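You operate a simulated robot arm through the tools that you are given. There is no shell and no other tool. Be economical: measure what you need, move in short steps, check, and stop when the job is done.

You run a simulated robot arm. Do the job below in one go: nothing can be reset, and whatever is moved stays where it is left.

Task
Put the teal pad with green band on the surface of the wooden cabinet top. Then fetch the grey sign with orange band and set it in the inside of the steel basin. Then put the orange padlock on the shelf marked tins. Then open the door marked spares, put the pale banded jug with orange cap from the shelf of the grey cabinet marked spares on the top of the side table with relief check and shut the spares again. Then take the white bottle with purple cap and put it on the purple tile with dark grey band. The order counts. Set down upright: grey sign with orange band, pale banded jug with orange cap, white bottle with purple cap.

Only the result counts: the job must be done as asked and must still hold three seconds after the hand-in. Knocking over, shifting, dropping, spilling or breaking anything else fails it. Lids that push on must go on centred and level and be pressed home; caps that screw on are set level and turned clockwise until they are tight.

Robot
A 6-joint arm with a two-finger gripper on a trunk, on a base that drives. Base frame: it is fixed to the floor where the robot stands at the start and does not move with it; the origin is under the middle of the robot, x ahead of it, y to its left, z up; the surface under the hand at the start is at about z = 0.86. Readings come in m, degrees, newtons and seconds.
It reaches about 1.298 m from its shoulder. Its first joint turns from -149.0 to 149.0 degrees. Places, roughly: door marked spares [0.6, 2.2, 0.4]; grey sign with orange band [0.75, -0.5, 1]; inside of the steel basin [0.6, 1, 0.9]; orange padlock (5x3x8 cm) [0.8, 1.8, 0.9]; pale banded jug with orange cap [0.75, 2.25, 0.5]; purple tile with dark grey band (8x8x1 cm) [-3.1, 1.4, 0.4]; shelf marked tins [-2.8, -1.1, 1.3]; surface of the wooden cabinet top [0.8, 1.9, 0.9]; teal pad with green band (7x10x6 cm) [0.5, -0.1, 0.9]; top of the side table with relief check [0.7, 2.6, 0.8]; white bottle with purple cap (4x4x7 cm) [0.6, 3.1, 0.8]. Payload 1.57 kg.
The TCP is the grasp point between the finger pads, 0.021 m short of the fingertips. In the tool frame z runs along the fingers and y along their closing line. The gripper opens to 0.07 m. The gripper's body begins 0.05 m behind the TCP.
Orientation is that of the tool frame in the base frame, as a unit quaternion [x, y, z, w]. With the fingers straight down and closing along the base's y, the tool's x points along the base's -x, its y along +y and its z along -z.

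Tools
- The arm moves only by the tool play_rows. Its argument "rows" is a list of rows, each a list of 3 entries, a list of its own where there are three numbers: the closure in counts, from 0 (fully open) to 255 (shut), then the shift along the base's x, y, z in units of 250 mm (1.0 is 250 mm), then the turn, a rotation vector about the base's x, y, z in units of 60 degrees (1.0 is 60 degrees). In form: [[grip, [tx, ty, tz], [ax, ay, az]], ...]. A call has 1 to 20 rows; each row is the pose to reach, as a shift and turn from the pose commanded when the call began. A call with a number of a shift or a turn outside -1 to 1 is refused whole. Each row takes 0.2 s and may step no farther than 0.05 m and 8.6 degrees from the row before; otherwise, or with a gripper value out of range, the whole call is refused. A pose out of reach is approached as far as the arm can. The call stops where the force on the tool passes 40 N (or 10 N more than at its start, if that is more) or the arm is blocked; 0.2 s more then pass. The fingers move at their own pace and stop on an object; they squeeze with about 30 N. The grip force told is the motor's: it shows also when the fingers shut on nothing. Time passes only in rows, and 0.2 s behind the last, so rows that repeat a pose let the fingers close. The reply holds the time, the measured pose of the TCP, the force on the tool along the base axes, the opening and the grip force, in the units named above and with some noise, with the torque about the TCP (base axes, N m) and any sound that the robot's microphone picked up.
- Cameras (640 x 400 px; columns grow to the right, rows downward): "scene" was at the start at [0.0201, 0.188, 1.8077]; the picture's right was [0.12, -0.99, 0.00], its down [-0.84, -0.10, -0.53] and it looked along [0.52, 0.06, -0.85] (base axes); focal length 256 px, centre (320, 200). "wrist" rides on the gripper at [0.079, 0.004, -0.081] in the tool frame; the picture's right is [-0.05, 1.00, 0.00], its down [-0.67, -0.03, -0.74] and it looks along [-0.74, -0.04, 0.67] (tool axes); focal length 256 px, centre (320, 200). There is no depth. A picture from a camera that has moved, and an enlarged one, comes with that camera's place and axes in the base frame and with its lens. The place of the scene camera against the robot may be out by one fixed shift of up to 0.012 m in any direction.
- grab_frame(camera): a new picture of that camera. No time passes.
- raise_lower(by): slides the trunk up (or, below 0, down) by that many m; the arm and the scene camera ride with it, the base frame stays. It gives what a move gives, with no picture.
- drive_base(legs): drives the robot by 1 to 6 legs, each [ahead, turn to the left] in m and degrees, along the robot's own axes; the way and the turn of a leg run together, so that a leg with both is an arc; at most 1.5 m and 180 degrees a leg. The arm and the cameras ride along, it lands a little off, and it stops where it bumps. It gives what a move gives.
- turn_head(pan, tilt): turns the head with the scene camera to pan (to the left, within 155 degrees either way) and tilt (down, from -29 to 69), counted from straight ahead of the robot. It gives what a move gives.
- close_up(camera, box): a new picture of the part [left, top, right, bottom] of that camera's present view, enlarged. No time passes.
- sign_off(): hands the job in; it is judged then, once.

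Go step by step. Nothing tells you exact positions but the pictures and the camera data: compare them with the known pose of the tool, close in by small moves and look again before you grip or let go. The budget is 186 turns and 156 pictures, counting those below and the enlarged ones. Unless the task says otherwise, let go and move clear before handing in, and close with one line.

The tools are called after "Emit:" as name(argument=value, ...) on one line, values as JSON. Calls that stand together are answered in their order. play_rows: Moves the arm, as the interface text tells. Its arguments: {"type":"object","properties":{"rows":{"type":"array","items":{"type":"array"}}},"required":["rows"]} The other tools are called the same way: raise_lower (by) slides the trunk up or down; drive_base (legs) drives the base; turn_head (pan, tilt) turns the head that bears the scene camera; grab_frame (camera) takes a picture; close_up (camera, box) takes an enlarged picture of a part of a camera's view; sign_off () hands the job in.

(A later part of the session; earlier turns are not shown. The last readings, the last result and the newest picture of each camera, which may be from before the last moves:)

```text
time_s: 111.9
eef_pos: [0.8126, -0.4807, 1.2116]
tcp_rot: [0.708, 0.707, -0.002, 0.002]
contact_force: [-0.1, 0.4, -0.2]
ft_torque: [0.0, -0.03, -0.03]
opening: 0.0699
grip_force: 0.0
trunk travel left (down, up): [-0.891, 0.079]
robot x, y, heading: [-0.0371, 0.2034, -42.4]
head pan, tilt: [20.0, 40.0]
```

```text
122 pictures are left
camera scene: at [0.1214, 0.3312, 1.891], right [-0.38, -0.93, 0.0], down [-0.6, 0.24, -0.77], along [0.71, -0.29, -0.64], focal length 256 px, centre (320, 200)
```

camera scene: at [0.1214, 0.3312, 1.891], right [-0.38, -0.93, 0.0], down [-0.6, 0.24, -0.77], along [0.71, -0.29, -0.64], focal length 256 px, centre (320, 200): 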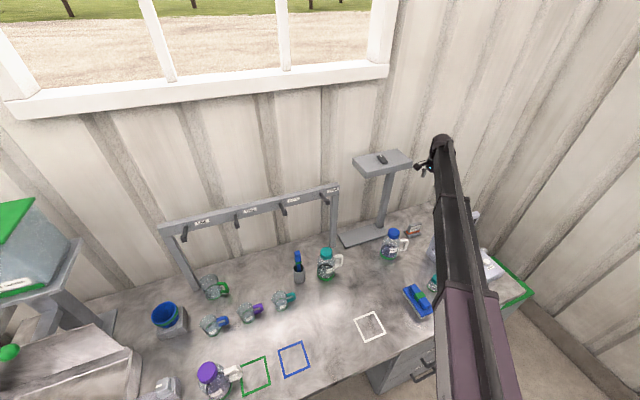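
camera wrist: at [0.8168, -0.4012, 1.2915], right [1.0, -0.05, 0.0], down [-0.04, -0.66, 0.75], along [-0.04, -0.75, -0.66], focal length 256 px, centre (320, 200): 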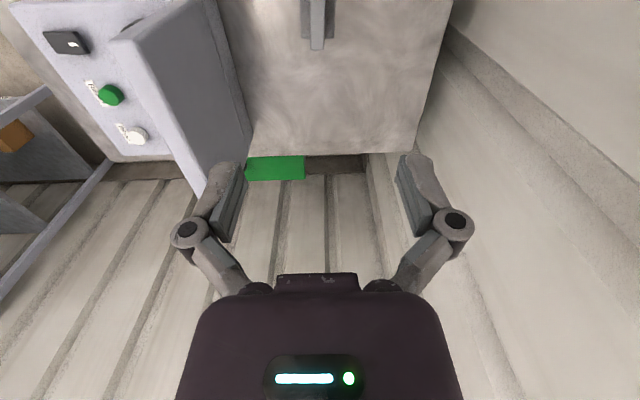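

Sign is now end-on at the top of the view. Close-up to centre it across the fingers.

Emit:
raise_lower(by=-0.13)

Emit:
grab_frame(camera="wrist")

Emit:
close_up(camera="scene", box=[340, 130, 500, 290])

```text
time_s: 113.5
eef_pos: [0.8125, -0.4807, 1.0791]
tcp_rot: [0.707, 0.707, -0.002, 0.002]
contact_force: [0.6, 0.5, -0.3]
ft_torque: [0.02, 0.0, 0.02]
opening: 0.0699
grip_force: 0.0
trunk travel left (down, up): [-0.761, 0.209]
robot x, y, heading: [-0.034, 0.2044, -42.1]
head pan, tilt: [20.0, 40.0]
```

```text
121 pictures are left
camera wrist: at [0.8171, -0.4015, 1.1611], right [1.0, -0.05, 0.0], down [-0.04, -0.66, 0.75], along [-0.04, -0.75, -0.66], focal length 256 px, centre (320, 200)
```

wrist: 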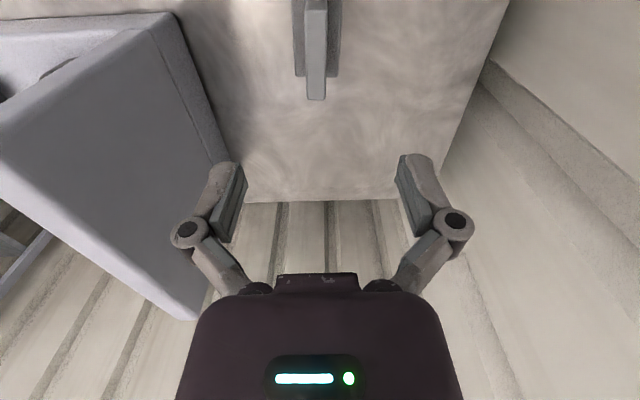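

```text
2.50 times, centred on (420, 210) of scene
camera zoom: at [0.1221, 0.3307, 1.761], right [-0.38, -0.93, 0.0], down [-0.6, 0.24, -0.77], along [0.71, -0.29, -0.64], focal length 640 px, centre (70, 175)
```

zoom: 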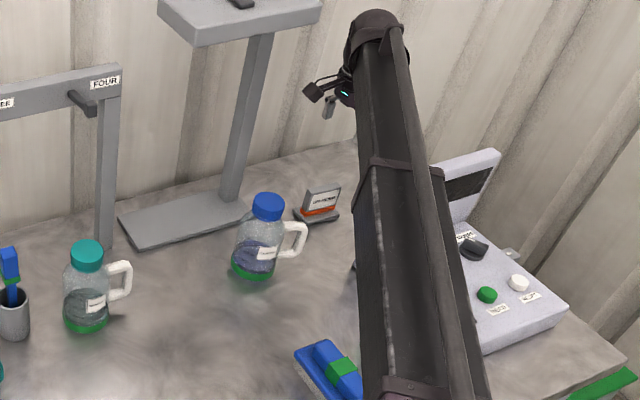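

The boom would pass only ~1 cm from the console lid at grasp height; the boom line lies ~9 cm right of the robot's centre. I retract and shift the base ~6 cm left to give balanced clearance.

Emit:
raise_lower(by=0.05)

Emit:
play_rows(rows=[[0, [-0.14, 0.095, 0], [0, 0, 0]], [0, [-0.28, 0.19, 0], [0, 0, 0]], [0, [-0.42, 0.285, 0], [0, 0, 0]], [0, [-0.56, 0.38, 0], [0, 0, 0]], [0, [-0.7, 0.475, 0], [0, 0, 0]], [0, [-0.84, 0.57, 0], [0, 0, 0]], [0, [-0.96, 0.66, 0], [0, 0, 0]], [0, [-0.96, 0.66, 0], [0, 0, 0]]])

Emit:
drive_base(legs=[[0, -10], [-0.3, 0], [0, 14], [0.28, 0]])

```text
time_s: 114.4
eef_pos: [0.8121, -0.4804, 1.1293]
tcp_rot: [0.707, 0.707, -0.001, 0.001]
contact_force: [0.6, -1.2, -0.1]
ft_torque: [0.0, -0.01, -0.02]
opening: 0.0703
grip_force: 0.1
trunk travel left (down, up): [-0.811, 0.159]
robot x, y, heading: [-0.0336, 0.2048, -42.3]
head pan, tilt: [20.0, 40.0]
```

```text
time_s: 116.2
eef_pos: [0.5739, -0.3167, 1.1294]
tcp_rot: [0.707, 0.707, -0.001, 0.001]
contact_force: [0.2, -0.3, -1.2]
ft_torque: [-0.03, 0.02, 0.0]
opening: 0.0703
grip_force: 0.1
trunk travel left (down, up): [-0.811, 0.159]
robot x, y, heading: [-0.0342, 0.2082, -42.1]
head pan, tilt: [20.0, 40.0]
```

```text
time_s: 122.4
eef_pos: [0.6382, -0.2139, 1.1289]
tcp_rot: [0.684, 0.729, -0.001, 0.001]
contact_force: [-0.3, -0.1, -0.5]
ft_torque: [-0.01, 0.04, 0.01]
opening: 0.0698
grip_force: 0.1
trunk travel left (down, up): [-0.811, 0.159]
robot x, y, heading: [-0.0051, 0.2659, -38.5]
head pan, tilt: [20.0, 40.0]
```

Base is now where I wanted it. I move back over the sign.

Emit:
play_rows(rows=[[0, [0.08, -0.16, 0], [0, 0, -0.03]], [0, [0.16, -0.32, 0], [0, 0, -0.06]], [0, [0.24, -0.48, 0], [0, 0, -0.06]], [0, [0.34, -0.64, 0], [0, 0, -0.06]], [0, [0.44, -0.8, 0], [0, 0, -0.06]], [0, [0.54, -0.95, 0], [0, 0, -0.06]], [0, [0.66, -1.0, 0], [0, 0, -0.06]], [0, [0.68, -1.0, 0], [0, 0, -0.06]], [0, [0.68, -1.0, 0], [0, 0, -0.06]]])

Emit:
play_rows(rows=[[0, [0.005, -0.09, 0], [0, 0, 0]], [0, [0.005, -0.09, 0], [0, 0, 0]]])

Emit:
raise_lower(by=-0.09)

Emit:
grab_frame(camera="wrist")

Emit:
close_up(camera="scene", box=[340, 130, 500, 290])

```text
time_s: 124.4
eef_pos: [0.8092, -0.4639, 1.1286]
tcp_rot: [0.707, 0.707, -0.002, 0.001]
contact_force: [-1.1, -0.3, 0.4]
ft_torque: [0.0, 0.0, -0.01]
opening: 0.0698
grip_force: 0.0
trunk travel left (down, up): [-0.811, 0.159]
robot x, y, heading: [-0.0074, 0.2645, -38.6]
head pan, tilt: [20.0, 40.0]
```

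```text
time_s: 125.0
eef_pos: [0.8099, -0.4843, 1.1297]
tcp_rot: [0.707, 0.707, -0.001, 0.002]
contact_force: [-0.5, 0.7, 0.0]
ft_torque: [-0.04, -0.01, -0.02]
opening: 0.0699
grip_force: 0.0
trunk travel left (down, up): [-0.811, 0.159]
robot x, y, heading: [-0.0016, 0.2647, -38.6]
head pan, tilt: [20.0, 40.0]
```

```text
time_s: 126.3
eef_pos: [0.8107, -0.4847, 1.0396]
tcp_rot: [0.707, 0.707, -0.001, 0.001]
contact_force: [0.3, 0.6, -0.8]
ft_torque: [0.01, 0.0, 0.01]
opening: 0.0701
grip_force: 0.0
trunk travel left (down, up): [-0.721, 0.249]
robot x, y, heading: [-0.0047, 0.2677, -38.7]
head pan, tilt: [20.0, 40.0]
```

```text
119 pictures are left
camera wrist: at [0.8147, -0.4059, 1.1211], right [1.0, -0.05, 0.0], down [-0.04, -0.66, 0.75], along [-0.04, -0.75, -0.66], focal length 256 px, centre (320, 200)
```

wrist: 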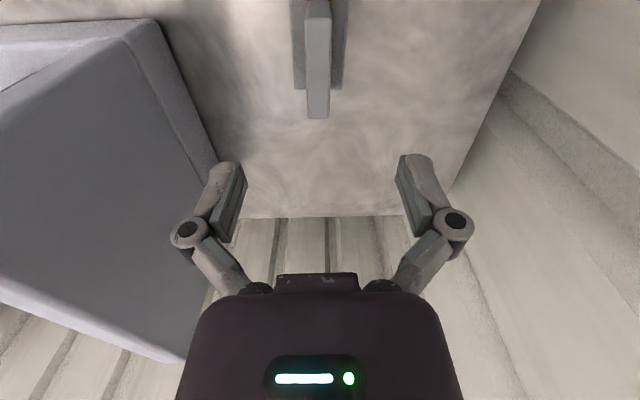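

```text
2.50 times, centred on (420, 210) of scene
camera zoom: at [0.1445, 0.4006, 1.721], right [-0.32, -0.95, 0.0], down [-0.61, 0.21, -0.77], along [0.73, -0.25, -0.64], focal length 640 px, centre (70, 175)
```

zoom: 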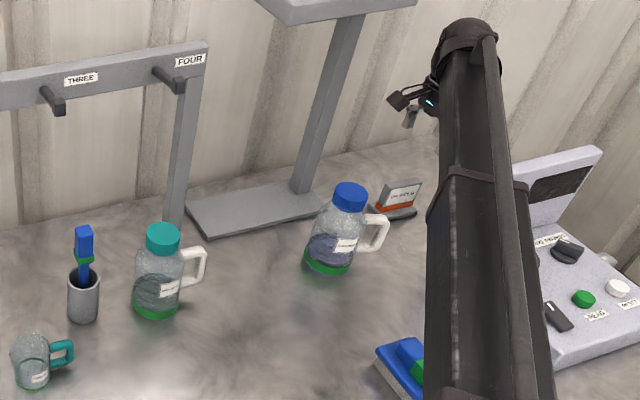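

Clearances look good now. Nudge 3 mm and lower to just over the panel top.

Emit:
play_rows(rows=[[0, [-0.013, 0, 0], [0, 0, 0]], [0, [-0.013, 0, 0], [0, 0, 0]]])

Emit:
raise_lower(by=-0.09)

Emit:
grab_frame(camera="wrist")

Emit:
close_up(camera="scene", box=[340, 130, 500, 290])

```text
time_s: 126.9
eef_pos: [0.8076, -0.4843, 1.0398]
tcp_rot: [0.707, 0.707, -0.001, 0.001]
contact_force: [-0.5, 1.5, 0.2]
ft_torque: [0.01, -0.02, -0.04]
opening: 0.0702
grip_force: 0.1
trunk travel left (down, up): [-0.721, 0.249]
robot x, y, heading: [-0.003, 0.2673, -38.7]
head pan, tilt: [20.0, 40.0]
```

```text
time_s: 128.1
eef_pos: [0.8061, -0.4854, 0.9498]
tcp_rot: [0.708, 0.707, -0.001, 0.001]
contact_force: [0.1, 0.3, -0.1]
ft_torque: [0.0, -0.01, 0.04]
opening: 0.0699
grip_force: 0.0
trunk travel left (down, up): [-0.631, 0.339]
robot x, y, heading: [-0.0057, 0.2684, -38.5]
head pan, tilt: [20.0, 40.0]
```

```text
117 pictures are left
camera wrist: at [0.8116, -0.406, 1.0311], right [1.0, -0.05, 0.0], down [-0.04, -0.66, 0.75], along [-0.04, -0.75, -0.66], focal length 256 px, centre (320, 200)
```

wrist: 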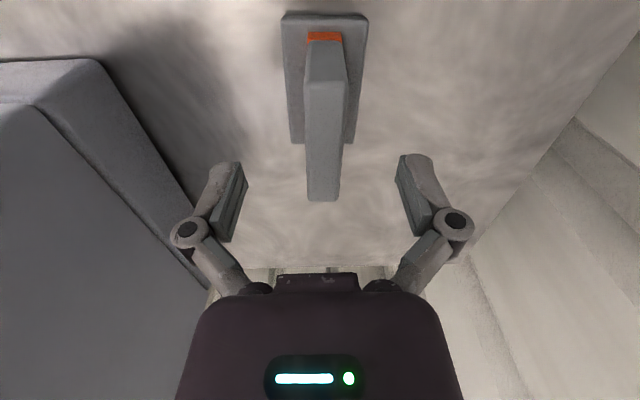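

```text
2.50 times, centred on (420, 210) of scene
camera zoom: at [0.1445, 0.4006, 1.631], right [-0.32, -0.95, 0.0], down [-0.61, 0.21, -0.77], along [0.73, -0.25, -0.64], focal length 640 px, centre (70, 175)
```

zoom: 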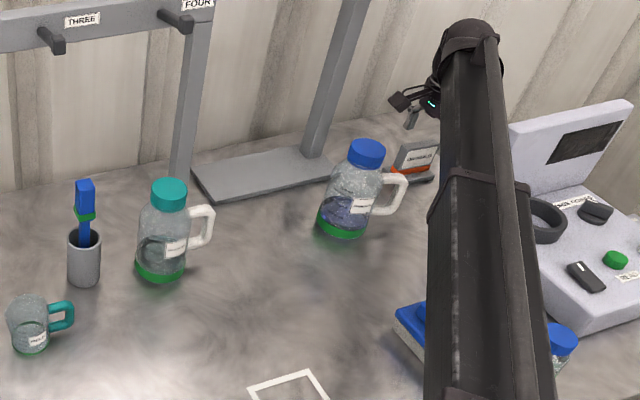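

Sign centred in x; shift y −8 mm, lower to grip height and close.

Emit:
play_rows(rows=[[0, [0.01, -0.03, 0], [0, 0, 0]], [0, [0.01, -0.03, 0], [0, 0, 0]]])

Emit:
raise_lower(by=-0.038)

Emit:
grab_frame(camera="wrist")

```text
time_s: 128.7
eef_pos: [0.8101, -0.4933, 0.9501]
tcp_rot: [0.707, 0.708, -0.001, 0.001]
contact_force: [0.1, 1.2, 0.3]
ft_torque: [0.0, 0.0, -0.01]
opening: 0.0699
grip_force: 0.1
trunk travel left (down, up): [-0.631, 0.339]
robot x, y, heading: [-0.0026, 0.266, -38.6]
head pan, tilt: [20.0, 40.0]
```

```text
time_s: 129.5
eef_pos: [0.8093, -0.4927, 0.9123]
tcp_rot: [0.707, 0.707, -0.001, 0.001]
contact_force: [-0.1, 0.2, 0.3]
ft_torque: [0.03, -0.01, 0.01]
opening: 0.0702
grip_force: 0.0
trunk travel left (down, up): [-0.593, 0.377]
robot x, y, heading: [-0.0063, 0.2695, -38.8]
head pan, tilt: [20.0, 40.0]
```

```text
115 pictures are left
camera wrist: at [0.8145, -0.4131, 0.993], right [1.0, -0.05, 0.0], down [-0.04, -0.66, 0.75], along [-0.04, -0.75, -0.66], focal length 256 px, centre (320, 200)
```

wrist: 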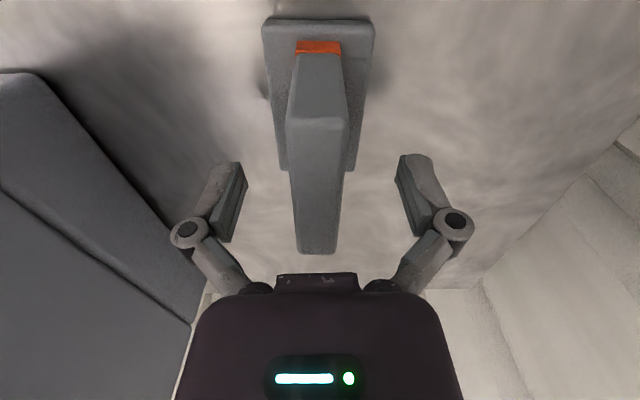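

Emit:
play_rows(rows=[[120, [0, 0, 0], [0, 0, 0]], [200, [0, 0, 0], [0, 0, 0]], [255, [0, 0, 0], [0, 0, 0]], [255, [0, 0, 0], [0, 0, 0]], [255, [0, 0, 0], [0, 0, 0]], [255, [0, 0, 0], [0, 0, 0]]])

Emit:
raise_lower(by=0.02)

Emit:
grab_frame(camera="wrist")

```text
time_s: 130.9
eef_pos: [0.8102, -0.4919, 0.912]
tcp_rot: [0.707, 0.708, -0.001, 0.002]
contact_force: [-0.3, -0.2, 2.8]
ft_torque: [-0.03, 0.03, 0.08]
opening: 0.017
grip_force: 30.0
trunk travel left (down, up): [-0.593, 0.377]
robot x, y, heading: [-0.0014, 0.2672, -38.4]
head pan, tilt: [20.0, 40.0]
```

```text
time_s: 131.6
eef_pos: [0.8088, -0.4925, 0.9315]
tcp_rot: [0.708, 0.707, -0.001, 0.001]
contact_force: [-0.9, -1.4, -1.7]
ft_torque: [0.02, 0.0, -0.04]
opening: 0.0169
grip_force: 29.7
trunk travel left (down, up): [-0.613, 0.357]
robot x, y, heading: [-0.0054, 0.2665, -39.1]
head pan, tilt: [20.0, 40.0]
```

```text
114 pictures are left
camera wrist: at [0.8147, -0.4132, 1.0128], right [1.0, -0.05, 0.0], down [-0.04, -0.66, 0.75], along [-0.04, -0.75, -0.66], focal length 256 px, centre (320, 200)
```

wrist: 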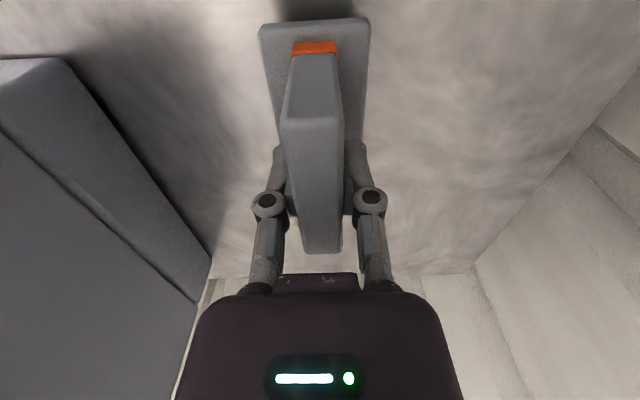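

Sign is held. Raise it clear, retract, and drive to the basin.

Emit:
raise_lower(by=0.22)

Emit:
play_rows(rows=[[255, [-0.14, 0.11, 0], [0, 0, 0]], [255, [-0.28, 0.22, 0], [0, 0, 0]], [255, [-0.42, 0.34, 0], [0, 0, 0]], [255, [-0.56, 0.46, 0], [0, 0, 0]], [255, [-0.7, 0.58, 0], [0, 0, 0]], [255, [-0.84, 0.7, 0], [0, 0, 0]], [255, [-0.98, 0.82, 0], [0, 0, 0]], [255, [-0.98, 0.82, 0], [0, 0, 0]]])

Emit:
play_rows(rows=[[255, [-0.14, 0.11, 0], [0, 0, 0]], [255, [-0.28, 0.22, 0], [0, 0, 0]], [255, [-0.42, 0.34, 0], [0, 0, 0]], [255, [-0.42, 0.34, 0], [0, 0, 0]]])

Emit:
drive_base(legs=[[0, 147], [0.77, 0], [0, -108.5]])

Emit:
turn_head(pan=15, tilt=45)

Emit:
grab_frame(camera="scene")

Emit:
grab_frame(camera="wrist")

```text
time_s: 133.9
eef_pos: [0.8109, -0.4922, 1.1513]
tcp_rot: [0.707, 0.707, -0.001, 0.001]
contact_force: [-0.3, -0.3, -0.7]
ft_torque: [-0.01, 0.05, -0.01]
opening: 0.0171
grip_force: 30.3
trunk travel left (down, up): [-0.833, 0.137]
robot x, y, heading: [-0.0067, 0.2675, -38.7]
head pan, tilt: [20.0, 40.0]
```

```text
time_s: 135.7
eef_pos: [0.5634, -0.2881, 1.1501]
tcp_rot: [0.707, 0.707, -0.001, 0.002]
contact_force: [-0.1, 0.1, 0.1]
ft_torque: [-0.01, -0.02, -0.01]
opening: 0.017
grip_force: 29.9
trunk travel left (down, up): [-0.833, 0.137]
robot x, y, heading: [-0.0002, 0.2672, -38.7]
head pan, tilt: [20.0, 40.0]
```

```text
time_s: 136.7
eef_pos: [0.4604, -0.2046, 1.1504]
tcp_rot: [0.707, 0.707, -0.001, 0.001]
contact_force: [0.2, -0.6, -0.6]
ft_torque: [0.01, 0.01, 0.0]
opening: 0.017
grip_force: 30.2
trunk travel left (down, up): [-0.833, 0.137]
robot x, y, heading: [-0.005, 0.2654, -38.6]
head pan, tilt: [20.0, 40.0]
```

```text
time_s: 157.6
eef_pos: [0.4252, 0.8953, 1.1524]
tcp_rot: [0.45, 0.893, -0.001, 0.001]
contact_force: [0.0, -0.1, -0.3]
ft_torque: [0.02, -0.01, -0.02]
opening: 0.0173
grip_force: 29.3
trunk travel left (down, up): [-0.833, 0.137]
robot x, y, heading: [-0.2306, 0.975, -1.7]
head pan, tilt: [20.0, 40.0]
```

```text
time_s: 158.3
eef_pos: [0.4259, 0.8949, 1.1515]
tcp_rot: [0.451, 0.893, -0.001, 0.001]
contact_force: [-0.9, -0.5, -0.7]
ft_torque: [-0.01, -0.02, 0.01]
opening: 0.0171
grip_force: 30.2
trunk travel left (down, up): [-0.833, 0.137]
robot x, y, heading: [-0.2282, 0.9732, -1.9]
head pan, tilt: [15.0, 45.0]
```

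```text
113 pictures are left
camera scene: at [-0.1914, 1.1643, 1.8257], right [0.23, -0.97, 0.0], down [-0.69, -0.16, -0.71], along [0.69, 0.16, -0.71], focal length 256 px, centre (320, 200)
```

scene: 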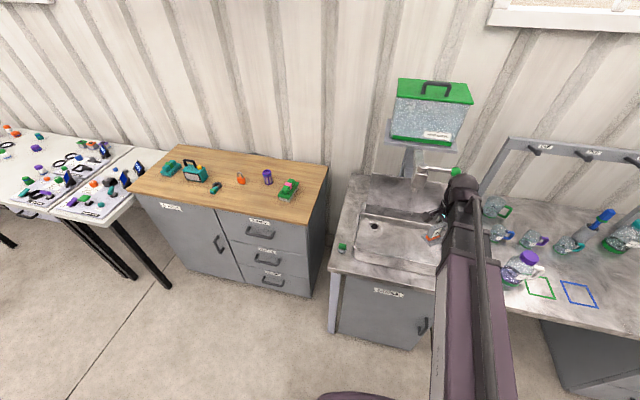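

```text
112 pictures are left
camera wrist: at [0.3818, 0.9613, 1.233], right [0.83, 0.55, 0.0], down [0.37, -0.55, 0.75], along [0.41, -0.62, -0.66], focal length 256 px, centre (320, 200)
```

wrist: 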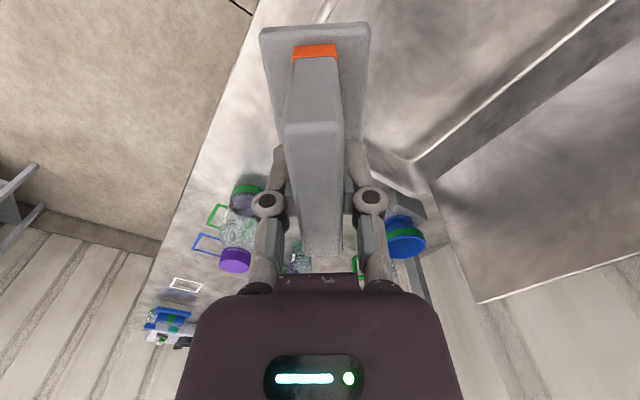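

Emit:
close_up(camera="scene", box=[300, 60, 500, 320])

```text
1.54 times, centred on (400, 190) of scene
camera zoom: at [-0.1914, 1.1643, 1.8257], right [0.23, -0.97, 0.0], down [-0.69, -0.16, -0.71], along [0.69, 0.16, -0.71], focal length 394 px, centre (197, 215)
```

zoom: 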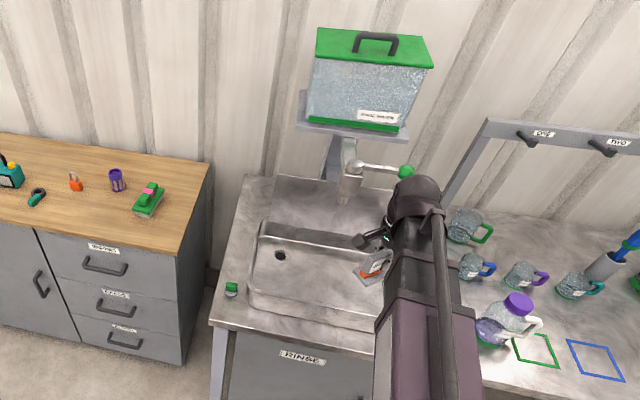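

The basin spans about x 0.43–0.72, y 0.77–1.15, tap at its back. I bring the sign over [0.54,1.0] and yaw it straight.

Emit:
play_rows(rows=[[255, [0.05, 0.04, 0], [0, 0, 0.13]], [255, [0.1, 0.1, 0], [0, 0, 0.26]], [255, [0.16, 0.16, 0], [0, 0, 0.39]], [255, [0.24, 0.22, 0], [0, 0, 0.52]], [255, [0.32, 0.28, 0], [0, 0, 0.65]], [255, [0.4, 0.36, 0], [0, 0, 0.78]], [255, [0.47, 0.42, 0], [0, 0, 0.89]], [255, [0.47, 0.42, 0], [0, 0, 0.89]]])

Emit:
grab_frame(camera="scene")

Emit:
grab_frame(camera="wrist")

```text
time_s: 159.6
eef_pos: [0.5091, 0.9714, 1.1512]
tcp_rot: [0.101, 0.995, -0.003, -0.002]
contact_force: [-9.7, -4.0, 4.0]
ft_torque: [0.44, -1.15, -0.12]
opening: 0.017
grip_force: 29.7
trunk travel left (down, up): [-0.833, 0.137]
robot x, y, heading: [-0.2266, 0.9736, -1.9]
head pan, tilt: [15.0, 45.0]
stopped in row 6: the force on the tool passed its limit at 52 N (the readings are from after the stop); the commanded pose is now the measured one
```

```text
110 pictures are left
camera scene: at [-0.1914, 1.1644, 1.8257], right [0.23, -0.97, 0.0], down [-0.69, -0.16, -0.71], along [0.69, 0.16, -0.71], focal length 256 px, centre (320, 200)
```

scene: 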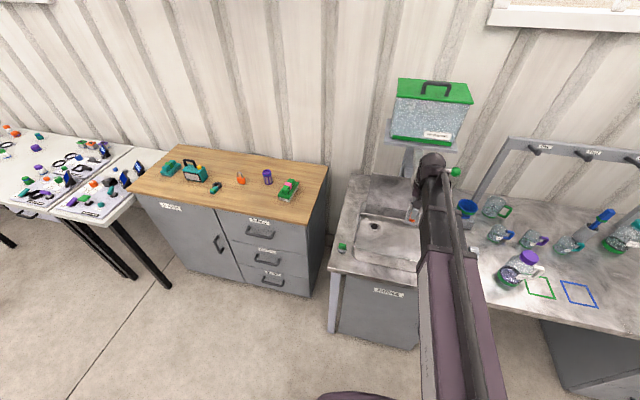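

```text
109 pictures are left
camera wrist: at [0.4329, 0.9916, 1.2336], right [0.25, 0.97, -0.01], down [0.65, -0.17, 0.74], along [0.72, -0.19, -0.67], focal length 256 px, centre (320, 200)
```

wrist: 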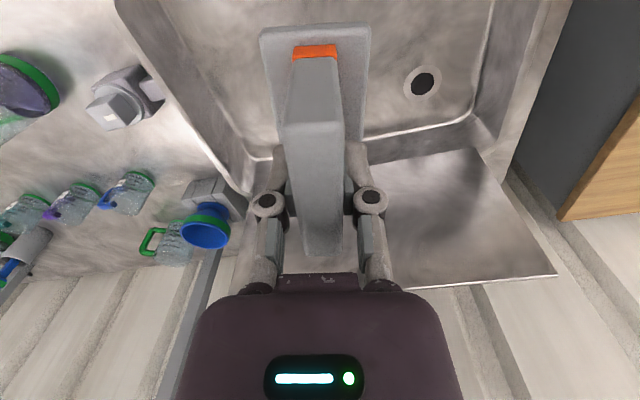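

Contact: the boom tip touched the tall dispenser tap standing over the basin (around [0.57,0.99,1.28]). I back straight off and inspect it.

Emit:
play_rows(rows=[[255, [-0.1, 0, 0], [0, 0, 0]], [255, [-0.24, 0, 0], [0, 0, 0]], [255, [-0.24, 0, 0], [0, 0, 0]]])

Emit:
close_up(camera="scene", box=[330, 60, 500, 280])

Emit:
grab_frame(camera="wrist")

```text
time_s: 160.4
eef_pos: [0.4506, 0.9725, 1.1504]
tcp_rot: [0.101, 0.995, -0.002, -0.002]
contact_force: [-0.2, 0.6, -1.2]
ft_torque: [0.01, 0.01, 0.05]
opening: 0.0169
grip_force: 29.8
trunk travel left (down, up): [-0.833, 0.137]
robot x, y, heading: [-0.2306, 0.9783, -1.7]
head pan, tilt: [15.0, 45.0]
```

```text
1.82 times, centred on (415, 170) of scene
camera zoom: at [-0.1908, 1.1641, 1.8256], right [0.23, -0.97, 0.0], down [-0.69, -0.16, -0.71], along [0.69, 0.16, -0.71], focal length 466 px, centre (147, 254)
```

zoom: 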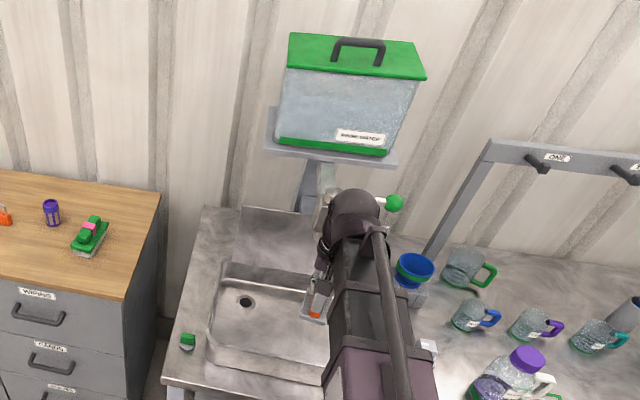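

```text
107 pictures are left
camera wrist: at [0.3753, 0.9924, 1.2333], right [0.25, 0.97, -0.01], down [0.65, -0.17, 0.74], along [0.72, -0.19, -0.67], focal length 256 px, centre (320, 200)
```

wrist: 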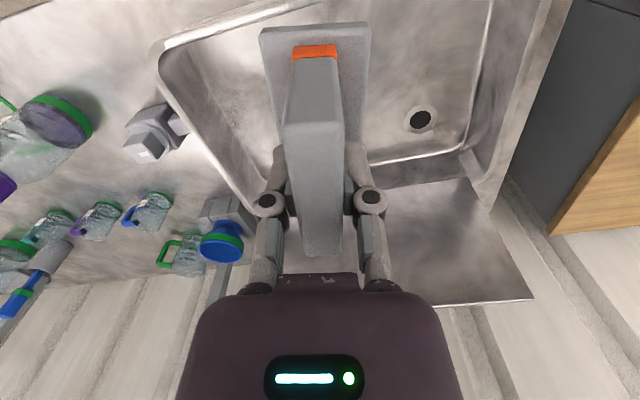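

The tap is unmoved. The basin floor is near z≈0.86 and the tap hangs down to ~1.17, so I enter lower and to the left of it, at y≈1.09.

Emit:
raise_lower(by=-0.1)

Emit:
play_rows(rows=[[255, [-0.06, 0.16, 0], [0, 0, 0.1]], [255, [-0.06, 0.32, 0], [0, 0, 0.19]], [255, [-0.04, 0.47, 0], [0, 0, 0.19]], [255, [-0.04, 0.47, 0], [0, 0, 0.19]]])

Emit:
grab_frame(camera="scene")

Emit:
grab_frame(camera="wrist")

```text
time_s: 161.7
eef_pos: [0.4501, 0.9713, 1.0514]
tcp_rot: [0.102, 0.995, -0.002, -0.002]
contact_force: [-0.3, 0.6, -0.8]
ft_torque: [0.02, 0.0, -0.02]
opening: 0.0167
grip_force: 29.7
trunk travel left (down, up): [-0.733, 0.237]
robot x, y, heading: [-0.2281, 0.9733, -2.0]
head pan, tilt: [15.0, 45.0]
```

```text
time_s: 162.7
eef_pos: [0.4407, 1.0896, 1.0515]
tcp_rot: [0.001, 1.0, -0.003, -0.002]
contact_force: [-0.1, 0.2, -0.8]
ft_torque: [-0.02, 0.0, 0.03]
opening: 0.0172
grip_force: 30.1
trunk travel left (down, up): [-0.733, 0.237]
robot x, y, heading: [-0.2274, 0.972, -1.9]
head pan, tilt: [15.0, 45.0]
```

```text
106 pictures are left
camera scene: at [-0.1915, 1.1641, 1.7257], right [0.23, -0.97, 0.0], down [-0.69, -0.16, -0.71], along [0.69, 0.16, -0.71], focal length 256 px, centre (320, 200)
```

scene: 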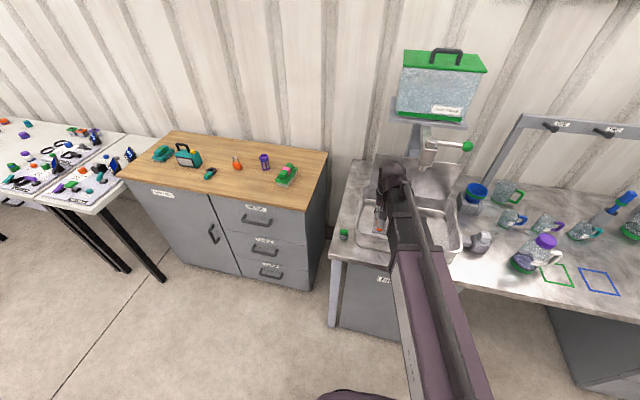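

```text
105 pictures are left
camera wrist: at [0.3625, 1.0947, 1.1335], right [0.06, 1.0, -0.01], down [0.67, -0.03, 0.74], along [0.74, -0.05, -0.67], focal length 256 px, centre (320, 200)
```

wrist: 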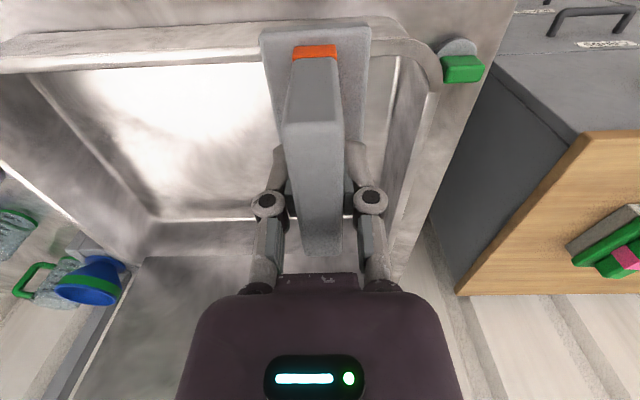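

Good view of the basin interior. I lower slightly more, then go forward beside the tap.

Emit:
raise_lower(by=-0.05)

Emit:
play_rows(rows=[[255, [0.1, 0.03, 0], [0, 0, 0]], [255, [0.2, 0.03, 0], [0, 0, 0]], [255, [0.3, 0.03, 0], [0, 0, 0]], [255, [0.4, 0.03, 0], [0, 0, 0]], [255, [0.44, 0.03, 0], [0, 0, 0]], [255, [0.44, 0.03, 0], [0, 0, 0]]])

Emit:
grab_frame(camera="wrist")

Emit:
close_up(camera="scene", box=[320, 100, 500, 280])

```text
time_s: 163.7
eef_pos: [0.4409, 1.0903, 1.0009]
tcp_rot: [0.001, 1.0, -0.003, -0.002]
contact_force: [0.6, -0.3, -0.7]
ft_torque: [0.0, 0.0, 0.0]
opening: 0.017
grip_force: 29.9
trunk travel left (down, up): [-0.683, 0.287]
robot x, y, heading: [-0.2299, 0.973, -1.9]
head pan, tilt: [15.0, 45.0]
```

```text
time_s: 165.1
eef_pos: [0.5507, 1.0983, 1.0014]
tcp_rot: [0.002, 1.0, -0.002, -0.002]
contact_force: [0.6, 0.4, -0.7]
ft_torque: [0.01, -0.03, 0.0]
opening: 0.017
grip_force: 30.4
trunk travel left (down, up): [-0.683, 0.287]
robot x, y, heading: [-0.2256, 0.9743, -1.8]
head pan, tilt: [15.0, 45.0]
```

```text
104 pictures are left
camera wrist: at [0.473, 1.1025, 1.0835], right [0.06, 1.0, -0.01], down [0.67, -0.03, 0.74], along [0.74, -0.05, -0.67], focal length 256 px, centre (320, 200)
```

wrist: 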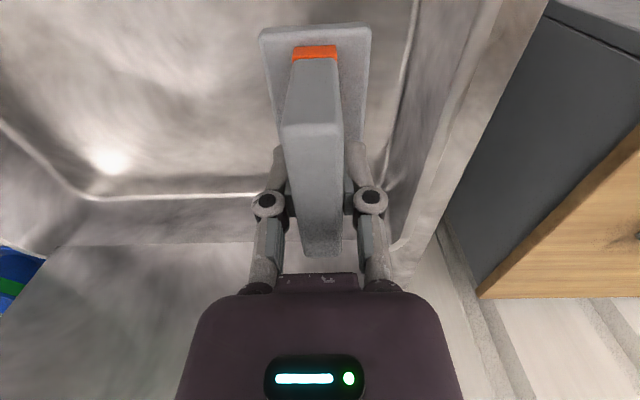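

```text
2.22 times, centred on (410, 190) of scene
camera zoom: at [-0.1914, 1.164, 1.6757], right [0.23, -0.97, 0.0], down [-0.69, -0.16, -0.71], along [0.69, 0.16, -0.71], focal length 569 px, centre (120, 222)
```

zoom: 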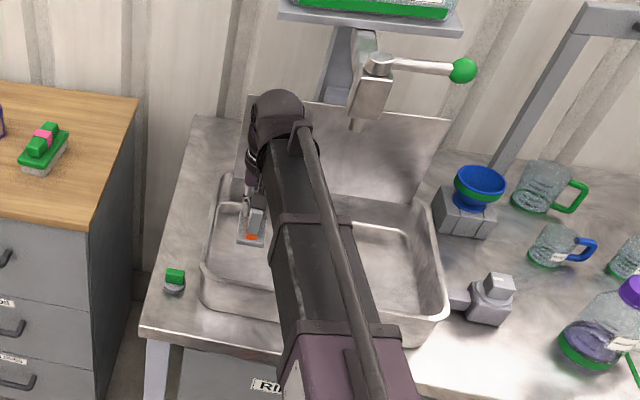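

The sign hangs over clear basin floor. Lower carefully in steps until it touches.

Emit:
raise_lower(by=-0.07)

Emit:
raise_lower(by=-0.012)

Emit:
raise_lower(by=-0.006)

Emit:
grab_frame(camera="wrist")

```text
time_s: 166.1
eef_pos: [0.5514, 1.0982, 0.9313]
tcp_rot: [0.002, 1.0, -0.004, -0.002]
contact_force: [0.0, 0.0, 0.4]
ft_torque: [0.0, -0.02, 0.02]
opening: 0.017
grip_force: 30.1
trunk travel left (down, up): [-0.613, 0.357]
robot x, y, heading: [-0.2279, 0.9757, -2.1]
head pan, tilt: [15.0, 45.0]
```

```text
time_s: 166.7
eef_pos: [0.5526, 1.0971, 0.9192]
tcp_rot: [0.002, 1.0, -0.003, -0.002]
contact_force: [0.6, 0.1, -0.8]
ft_torque: [-0.01, 0.02, 0.0]
opening: 0.0173
grip_force: 30.4
trunk travel left (down, up): [-0.601, 0.369]
robot x, y, heading: [-0.2263, 0.9773, -2.0]
head pan, tilt: [15.0, 45.0]
```

```text
time_s: 167.3
eef_pos: [0.5502, 1.0982, 0.9151]
tcp_rot: [0.002, 1.0, -0.003, 0.0]
contact_force: [0.3, 0.5, 18.9]
ft_torque: [0.0, -0.07, -0.05]
opening: 0.0171
grip_force: 30.1
trunk travel left (down, up): [-0.595, 0.375]
robot x, y, heading: [-0.2272, 0.9735, -1.9]
head pan, tilt: [15.0, 45.0]
```

```text
102 pictures are left
camera wrist: at [0.4717, 1.1024, 0.9966], right [0.06, 1.0, 0.0], down [0.67, -0.03, 0.74], along [0.74, -0.05, -0.67], focal length 256 px, centre (320, 200)
```

wrist: 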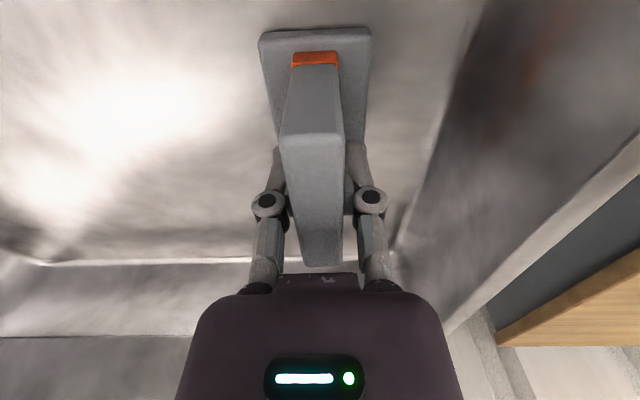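

Contact at 19 N. Relieve slightly, open partway, rise.

Emit:
raise_lower(by=0.002)

Emit:
play_rows(rows=[[170, [0, 0, 0], [0, 0, 0]], [90, [0, 0, 0], [0, 0, 0]], [90, [0, 0, 0], [0, 0, 0]], [90, [0, 0, 0], [0, 0, 0]]])

Emit:
raise_lower(by=0.075)

Emit:
grab_frame(camera="wrist")

```text
time_s: 167.8
eef_pos: [0.5514, 1.0985, 0.9149]
tcp_rot: [0.002, 1.0, -0.002, -0.002]
contact_force: [-0.2, 0.0, -1.1]
ft_torque: [0.03, 0.0, -0.02]
opening: 0.0172
grip_force: 29.9
trunk travel left (down, up): [-0.597, 0.373]
robot x, y, heading: [-0.2316, 0.9722, -1.7]
head pan, tilt: [15.0, 45.0]
```

```text
time_s: 168.8
eef_pos: [0.5512, 1.0975, 0.9165]
tcp_rot: [0.002, 1.0, -0.002, -0.001]
contact_force: [0.8, 0.3, -0.4]
ft_torque: [-0.01, -0.01, -0.01]
opening: 0.0455
grip_force: 0.0
trunk travel left (down, up): [-0.597, 0.373]
robot x, y, heading: [-0.2289, 0.9723, -1.7]
head pan, tilt: [15.0, 45.0]
```

```text
time_s: 169.9
eef_pos: [0.5518, 1.0979, 0.9913]
tcp_rot: [0.002, 1.0, -0.002, -0.002]
contact_force: [0.0, 0.6, -0.2]
ft_torque: [0.02, 0.0, -0.01]
opening: 0.0453
grip_force: 0.0
trunk travel left (down, up): [-0.672, 0.298]
robot x, y, heading: [-0.2268, 0.9739, -1.7]
head pan, tilt: [15.0, 45.0]
```

```text
101 pictures are left
camera wrist: at [0.473, 1.1025, 1.0724], right [0.06, 1.0, -0.01], down [0.67, -0.03, 0.74], along [0.74, -0.05, -0.67], focal length 256 px, centre (320, 200)
```

wrist: 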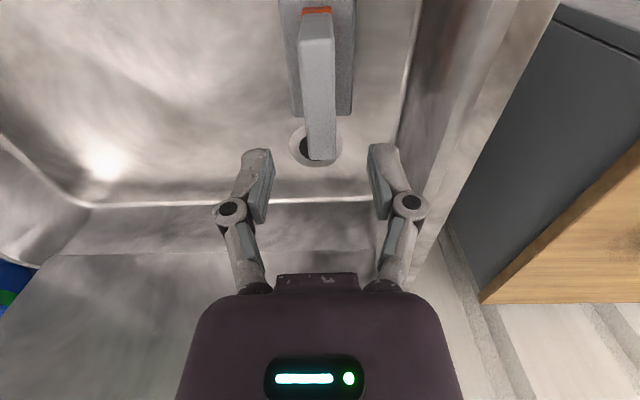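

The sign stands upright in the basin. I retract, raise, and drive to the cabinet for the padlock.

Emit:
play_rows(rows=[[90, [-0.15, -0.02, 0], [0, 0, 0]], [90, [-0.3, -0.04, 0], [0, 0, 0]], [90, [-0.45, -0.06, 0], [0, 0, 0]], [90, [-0.6, -0.08, 0], [0, 0, 0]], [90, [-0.6, -0.08, 0], [0, 0, 0]]])

Emit:
raise_lower(by=0.2)

Emit:
drive_base(legs=[[0, 92], [0.83, 0], [0, -90]])

Emit:
turn_head(pan=12, tilt=42)

Emit:
grab_frame(camera="scene")

Emit:
grab_frame(camera="wrist")

```text
time_s: 171.1
eef_pos: [0.4016, 1.0764, 0.9909]
tcp_rot: [0.002, 1.0, -0.003, -0.002]
contact_force: [-0.2, 0.5, 0.5]
ft_torque: [-0.01, -0.01, 0.02]
opening: 0.0455
grip_force: 0.1
trunk travel left (down, up): [-0.672, 0.298]
robot x, y, heading: [-0.2268, 0.9713, -1.8]
head pan, tilt: [15.0, 45.0]
```

```text
time_s: 173.3
eef_pos: [0.4009, 1.0767, 1.1902]
tcp_rot: [0.002, 1.0, -0.002, -0.002]
contact_force: [-0.1, -0.5, 0.5]
ft_torque: [0.01, 0.03, 0.01]
opening: 0.0455
grip_force: 0.0
trunk travel left (down, up): [-0.872, 0.098]
robot x, y, heading: [-0.2248, 0.9725, -1.7]
head pan, tilt: [15.0, 45.0]
```

```text
time_s: 190.3
eef_pos: [0.3981, 1.9437, 1.1901]
tcp_rot: [-0.009, 1.0, -0.002, -0.002]
contact_force: [0.7, 0.0, -1.0]
ft_torque: [0.01, -0.01, 0.0]
opening: 0.0454
grip_force: 0.0
trunk travel left (down, up): [-0.872, 0.098]
robot x, y, heading: [-0.2293, 1.8034, -0.5]
head pan, tilt: [15.0, 45.0]
```

```text
time_s: 191.0
eef_pos: [0.3975, 1.9445, 1.1897]
tcp_rot: [-0.008, 1.0, -0.003, -0.002]
contact_force: [0.4, 0.4, 0.1]
ft_torque: [0.0, -0.05, 0.03]
opening: 0.0451
grip_force: 0.1
trunk travel left (down, up): [-0.872, 0.098]
robot x, y, heading: [-0.2251, 1.8001, -0.4]
head pan, tilt: [12.0, 42.0]
```

```text
100 pictures are left
camera scene: at [-0.1947, 1.9917, 1.8688], right [0.2, -0.98, 0.0], down [-0.66, -0.14, -0.74], along [0.73, 0.15, -0.67], focal length 256 px, centre (320, 200)
```

scene: 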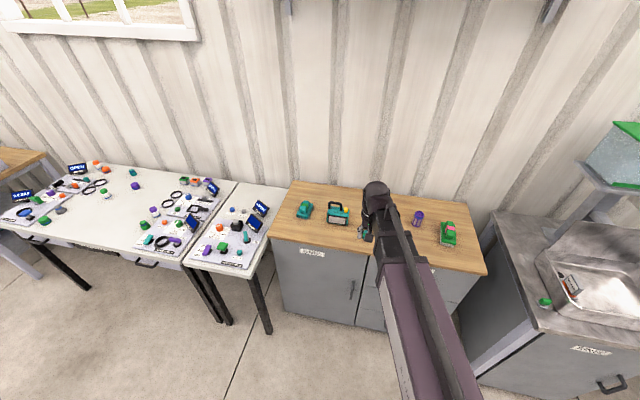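

```text
99 pictures are left
camera wrist: at [0.3189, 1.948, 1.2724], right [0.04, 1.0, -0.01], down [0.67, -0.02, 0.74], along [0.74, -0.03, -0.67], focal length 256 px, centre (320, 200)
```

wrist: 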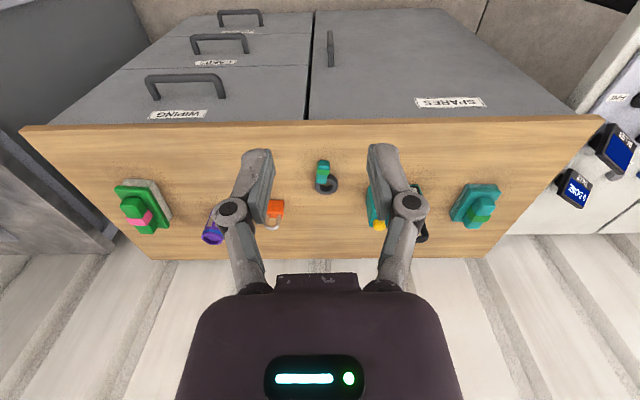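

The padlock sits at about [0.743,1.829]. I move towards it for a close wrist view, lowering some.

Emit:
play_rows(rows=[[0, [0.15, -0.08, 0], [0, 0, 0]], [0, [0.3, -0.16, 0], [0, 0, 0]], [0, [0.45, -0.24, 0], [0, 0, 0]], [0, [0.6, -0.32, 0], [0, 0, 0]], [0, [0.75, -0.4, 0], [0, 0, 0]], [0, [0.9, -0.46, 0], [0, 0, 0]], [0, [0.98, -0.46, 0], [0, 0, 0]], [0, [0.98, -0.46, 0], [0, 0, 0]]])

Emit:
raise_lower(by=-0.08)

Emit:
grab_frame(camera="wrist")

```text
time_s: 192.8
eef_pos: [0.6434, 1.8292, 1.1907]
tcp_rot: [-0.008, 1.0, -0.003, -0.002]
contact_force: [0.0, 0.1, 1.2]
ft_torque: [-0.02, 0.0, 0.03]
opening: 0.07
grip_force: 0.0
trunk travel left (down, up): [-0.872, 0.098]
robot x, y, heading: [-0.2272, 1.8032, -0.4]
head pan, tilt: [12.0, 42.0]
```

```text
time_s: 193.9
eef_pos: [0.6439, 1.8296, 1.1126]
tcp_rot: [-0.009, 1.0, -0.003, -0.002]
contact_force: [-0.1, 0.1, -0.4]
ft_torque: [-0.02, 0.01, -0.02]
opening: 0.0702
grip_force: 0.1
trunk travel left (down, up): [-0.792, 0.178]
robot x, y, heading: [-0.2263, 1.8015, -0.3]
head pan, tilt: [12.0, 42.0]
```

```text
98 pictures are left
camera wrist: at [0.5647, 1.8325, 1.1926], right [0.04, 1.0, -0.01], down [0.67, -0.02, 0.74], along [0.74, -0.03, -0.67], focal length 256 px, centre (320, 200)
```

wrist: 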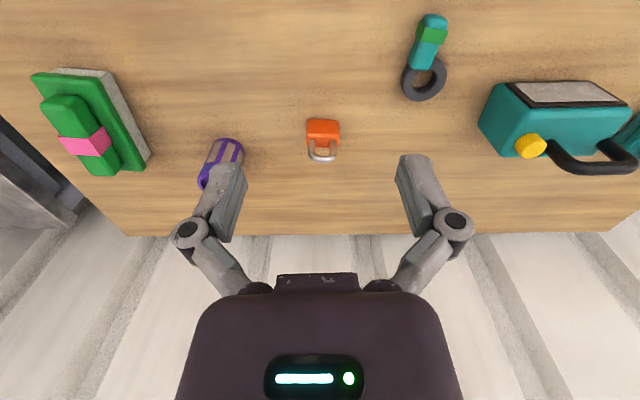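

Padlock stands upright, 5 cm along y. Before choosing the grasp I look across the room at the "tins" shelf.

Emit:
turn_head(pan=-130, tilt=12)

Emit:
grab_frame(camera="scene")

```text
time_s: 196.2
eef_pos: [0.6416, 1.8284, 1.11]
tcp_rot: [-0.008, 1.0, -0.003, -0.001]
contact_force: [0.3, 0.4, 0.7]
ft_torque: [0.01, 0.0, 0.0]
opening: 0.07
grip_force: 0.0
trunk travel left (down, up): [-0.792, 0.178]
robot x, y, heading: [-0.226, 1.8066, -0.1]
head pan, tilt: [-130.0, 12.0]
```

```text
97 pictures are left
camera scene: at [-0.3367, 1.9023, 1.8364], right [-0.76, 0.65, 0.0], down [0.13, 0.16, -0.98], along [-0.63, -0.75, -0.21], focal length 256 px, centre (320, 200)
```

scene: 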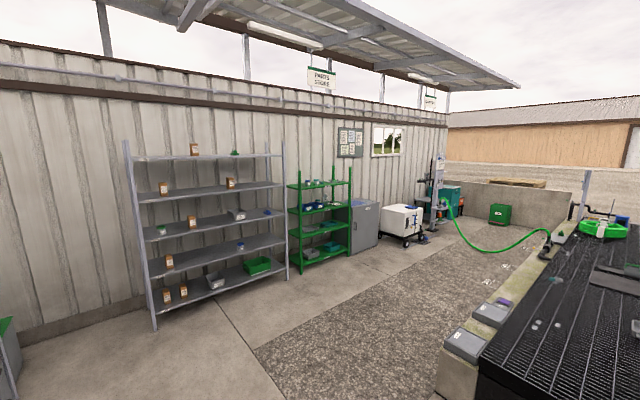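

Emit:
close_up(camera="scene", box=[110, 130, 370, 330])

Emit:
close_up(camera="scene", box=[270, 150, 370, 280])

```text
2.00 times, centred on (240, 230) of scene
camera zoom: at [-0.3367, 1.9023, 1.8364], right [-0.76, 0.65, 0.0], down [0.13, 0.16, -0.98], along [-0.63, -0.75, -0.21], focal length 512 px, centre (480, 140)
```

zoom: 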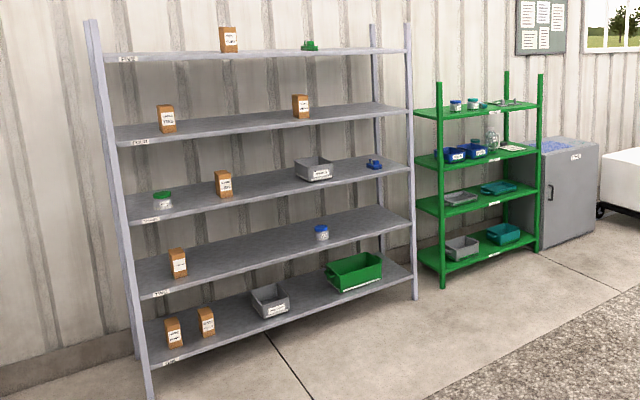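

```text
3.08 times, centred on (320, 215) of scene
camera zoom: at [-0.3367, 1.9023, 1.8364], right [-0.76, 0.65, 0.0], down [0.13, 0.16, -0.98], along [-0.63, -0.75, -0.21], focal length 788 px, centre (320, 154)
```

zoom: 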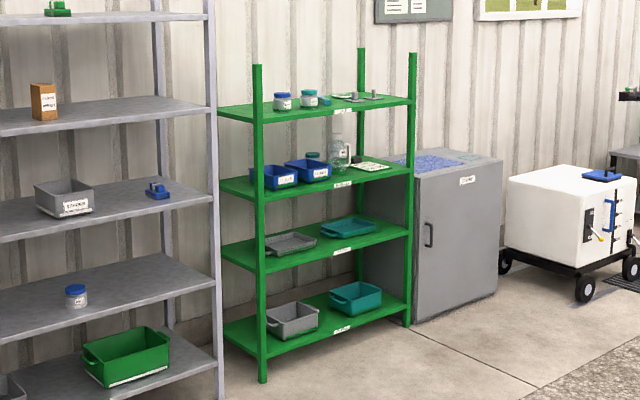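

The tins shelf is the green unit's open top (~z 1.3), higher than a fingers-down hand can place. I'll hold the padlock with the tool pitched toward horizontal, camera on top, so I first yaw the hand by 180°.

Emit:
turn_head(pan=12, tilt=42)

Emit:
play_rows(rows=[[0, [-0.15, 0, 0], [0, 0, -0.14]], [0, [-0.3, 0, 0], [0, 0, -0.28]], [0, [-0.4, 0, 0], [0, 0, -0.42]], [0, [-0.4, 0, 0], [0, 0, -0.56]], [0, [-0.4, 0, 0], [0, 0, -0.7]], [0, [-0.4, 0, 0], [0, 0, -0.84]], [0, [-0.4, 0, 0], [0, 0, -0.98]], [0, [-0.4, 0, 0], [0, 0, -0.98]]])

Emit:
play_rows(rows=[[0, [0, 0, 0], [0, 0, -0.14]], [0, [0, 0, 0], [0, 0, -0.28]], [0, [0, 0, 0], [0, 0, -0.42]], [0, [0, 0, 0], [0, 0, -0.56]], [0, [0, 0, 0], [0, 0, -0.7]], [0, [0, 0, 0], [0, 0, -0.84]], [0, [0, 0, 0], [0, 0, -0.98]], [0, [0, 0, 0], [0, 0, -0.98]]])

Emit:
play_rows(rows=[[0, [0, 0, 0], [0, 0, -0.14]], [0, [0, 0, 0], [0, 0, -0.28]], [0, [0, 0, 0], [0, 0, -0.42]], [0, [0, 0, 0], [0, 0, -0.56]], [0, [0, 0, 0], [0, 0, -0.7]], [0, [0, 0, 0], [0, 0, -0.84]], [0, [0, 0, 0], [0, 0, -0.98]], [0, [0, 0, 0], [0, 0, -0.98]]])

Emit:
grab_frame(camera="wrist")

```text
time_s: 198.4
eef_pos: [0.644, 1.8287, 1.1099]
tcp_rot: [-0.009, 1.0, -0.002, -0.002]
contact_force: [-0.1, 0.4, 1.1]
ft_torque: [-0.03, 0.0, -0.01]
opening: 0.07
grip_force: 0.1
trunk travel left (down, up): [-0.792, 0.178]
robot x, y, heading: [-0.226, 1.8016, -0.4]
head pan, tilt: [12.0, 42.0]
```

```text
time_s: 200.2
eef_pos: [0.5427, 1.83, 1.1109]
tcp_rot: [0.484, 0.875, -0.002, -0.003]
contact_force: [-0.3, -0.3, 0.0]
ft_torque: [-0.01, 0.01, -0.01]
opening: 0.0699
grip_force: 0.0
trunk travel left (down, up): [-0.792, 0.178]
robot x, y, heading: [-0.2294, 1.8043, -0.3]
head pan, tilt: [12.0, 42.0]
```

```text
time_s: 202.0
eef_pos: [0.5426, 1.8295, 1.1104]
tcp_rot: [0.851, 0.524, 0.0, -0.003]
contact_force: [0.1, -0.3, -1.1]
ft_torque: [-0.04, 0.02, 0.03]
opening: 0.0701
grip_force: 0.0
trunk travel left (down, up): [-0.792, 0.178]
robot x, y, heading: [-0.2319, 1.7986, -0.4]
head pan, tilt: [12.0, 42.0]
```

```text
time_s: 203.8
eef_pos: [0.5451, 1.8141, 1.1091]
tcp_rot: [0.997, 0.073, 0.001, -0.004]
contact_force: [-0.4, 0.4, 0.3]
ft_torque: [0.0, 0.03, 0.02]
opening: 0.0701
grip_force: 0.1
out of reach, approached as far as the arm can: row 7, 8
trunk travel left (down, up): [-0.792, 0.178]
robot x, y, heading: [-0.2308, 1.8032, -0.4]
head pan, tilt: [12.0, 42.0]
```

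```text
94 pictures are left
camera wrist: at [0.6234, 1.8206, 1.1926], right [0.09, -1.0, -0.01], down [-0.67, -0.07, 0.74], along [-0.74, -0.06, -0.67], focal length 256 px, centre (320, 200)
```

wrist: 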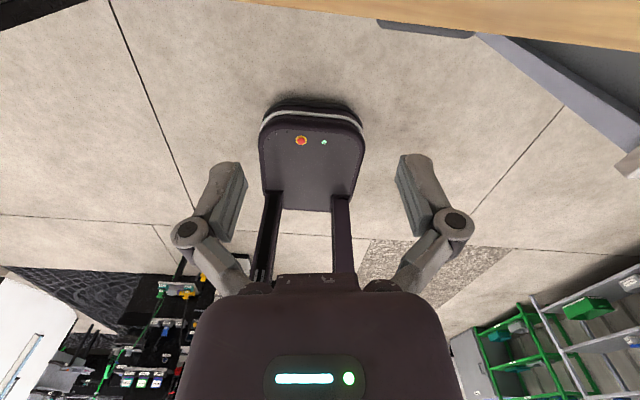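

Yaw reached about 172°, good enough. Now pitch the tool forward ~59° (fingers forward-down), letting the height rise with it.

Emit:
play_rows(rows=[[0, [0, 0, 0.007], [0, -0.14, 0]], [0, [0, 0, 0.029], [0, -0.28, 0]], [0, [0, 0, 0.065], [0, -0.42, 0]], [0, [0, 0, 0.114], [0, -0.56, 0]], [0, [0, 0, 0.175], [0, -0.7, 0]], [0, [0, 0, 0.247], [0, -0.84, 0]], [0, [0, 0, 0.328], [0, -0.98, 0]], [0, [0, 0, 0.328], [0, -0.98, 0]]])

Emit:
grab_frame(camera="wrist")

```text
time_s: 205.6
eef_pos: [0.5453, 1.8142, 1.2011]
tcp_rot: [0.869, 0.067, 0.49, 0.031]
contact_force: [-0.1, 0.1, -0.8]
ft_torque: [-0.03, 0.02, 0.03]
opening: 0.0701
grip_force: 0.0
out of reach, approached as far as the arm can: row 5, 6, 7, 8
trunk travel left (down, up): [-0.792, 0.178]
robot x, y, heading: [-0.229, 1.8048, -0.5]
head pan, tilt: [12.0, 42.0]
```

```text
93 pictures are left
camera wrist: at [0.5159, 1.8202, 1.3107], right [0.06, -1.0, 0.07], down [-0.98, -0.07, -0.18], along [0.19, -0.06, -0.98], focal length 256 px, centre (320, 200)
```

wrist: 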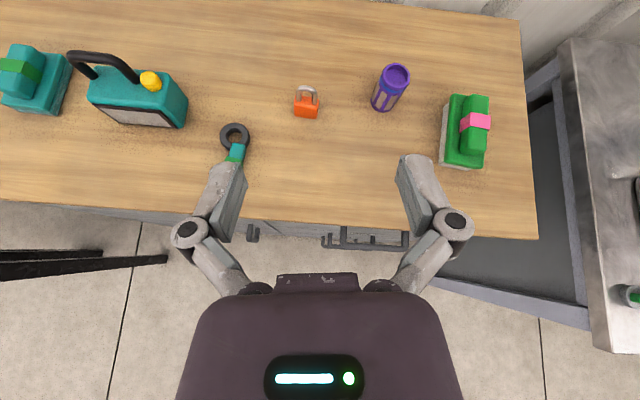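

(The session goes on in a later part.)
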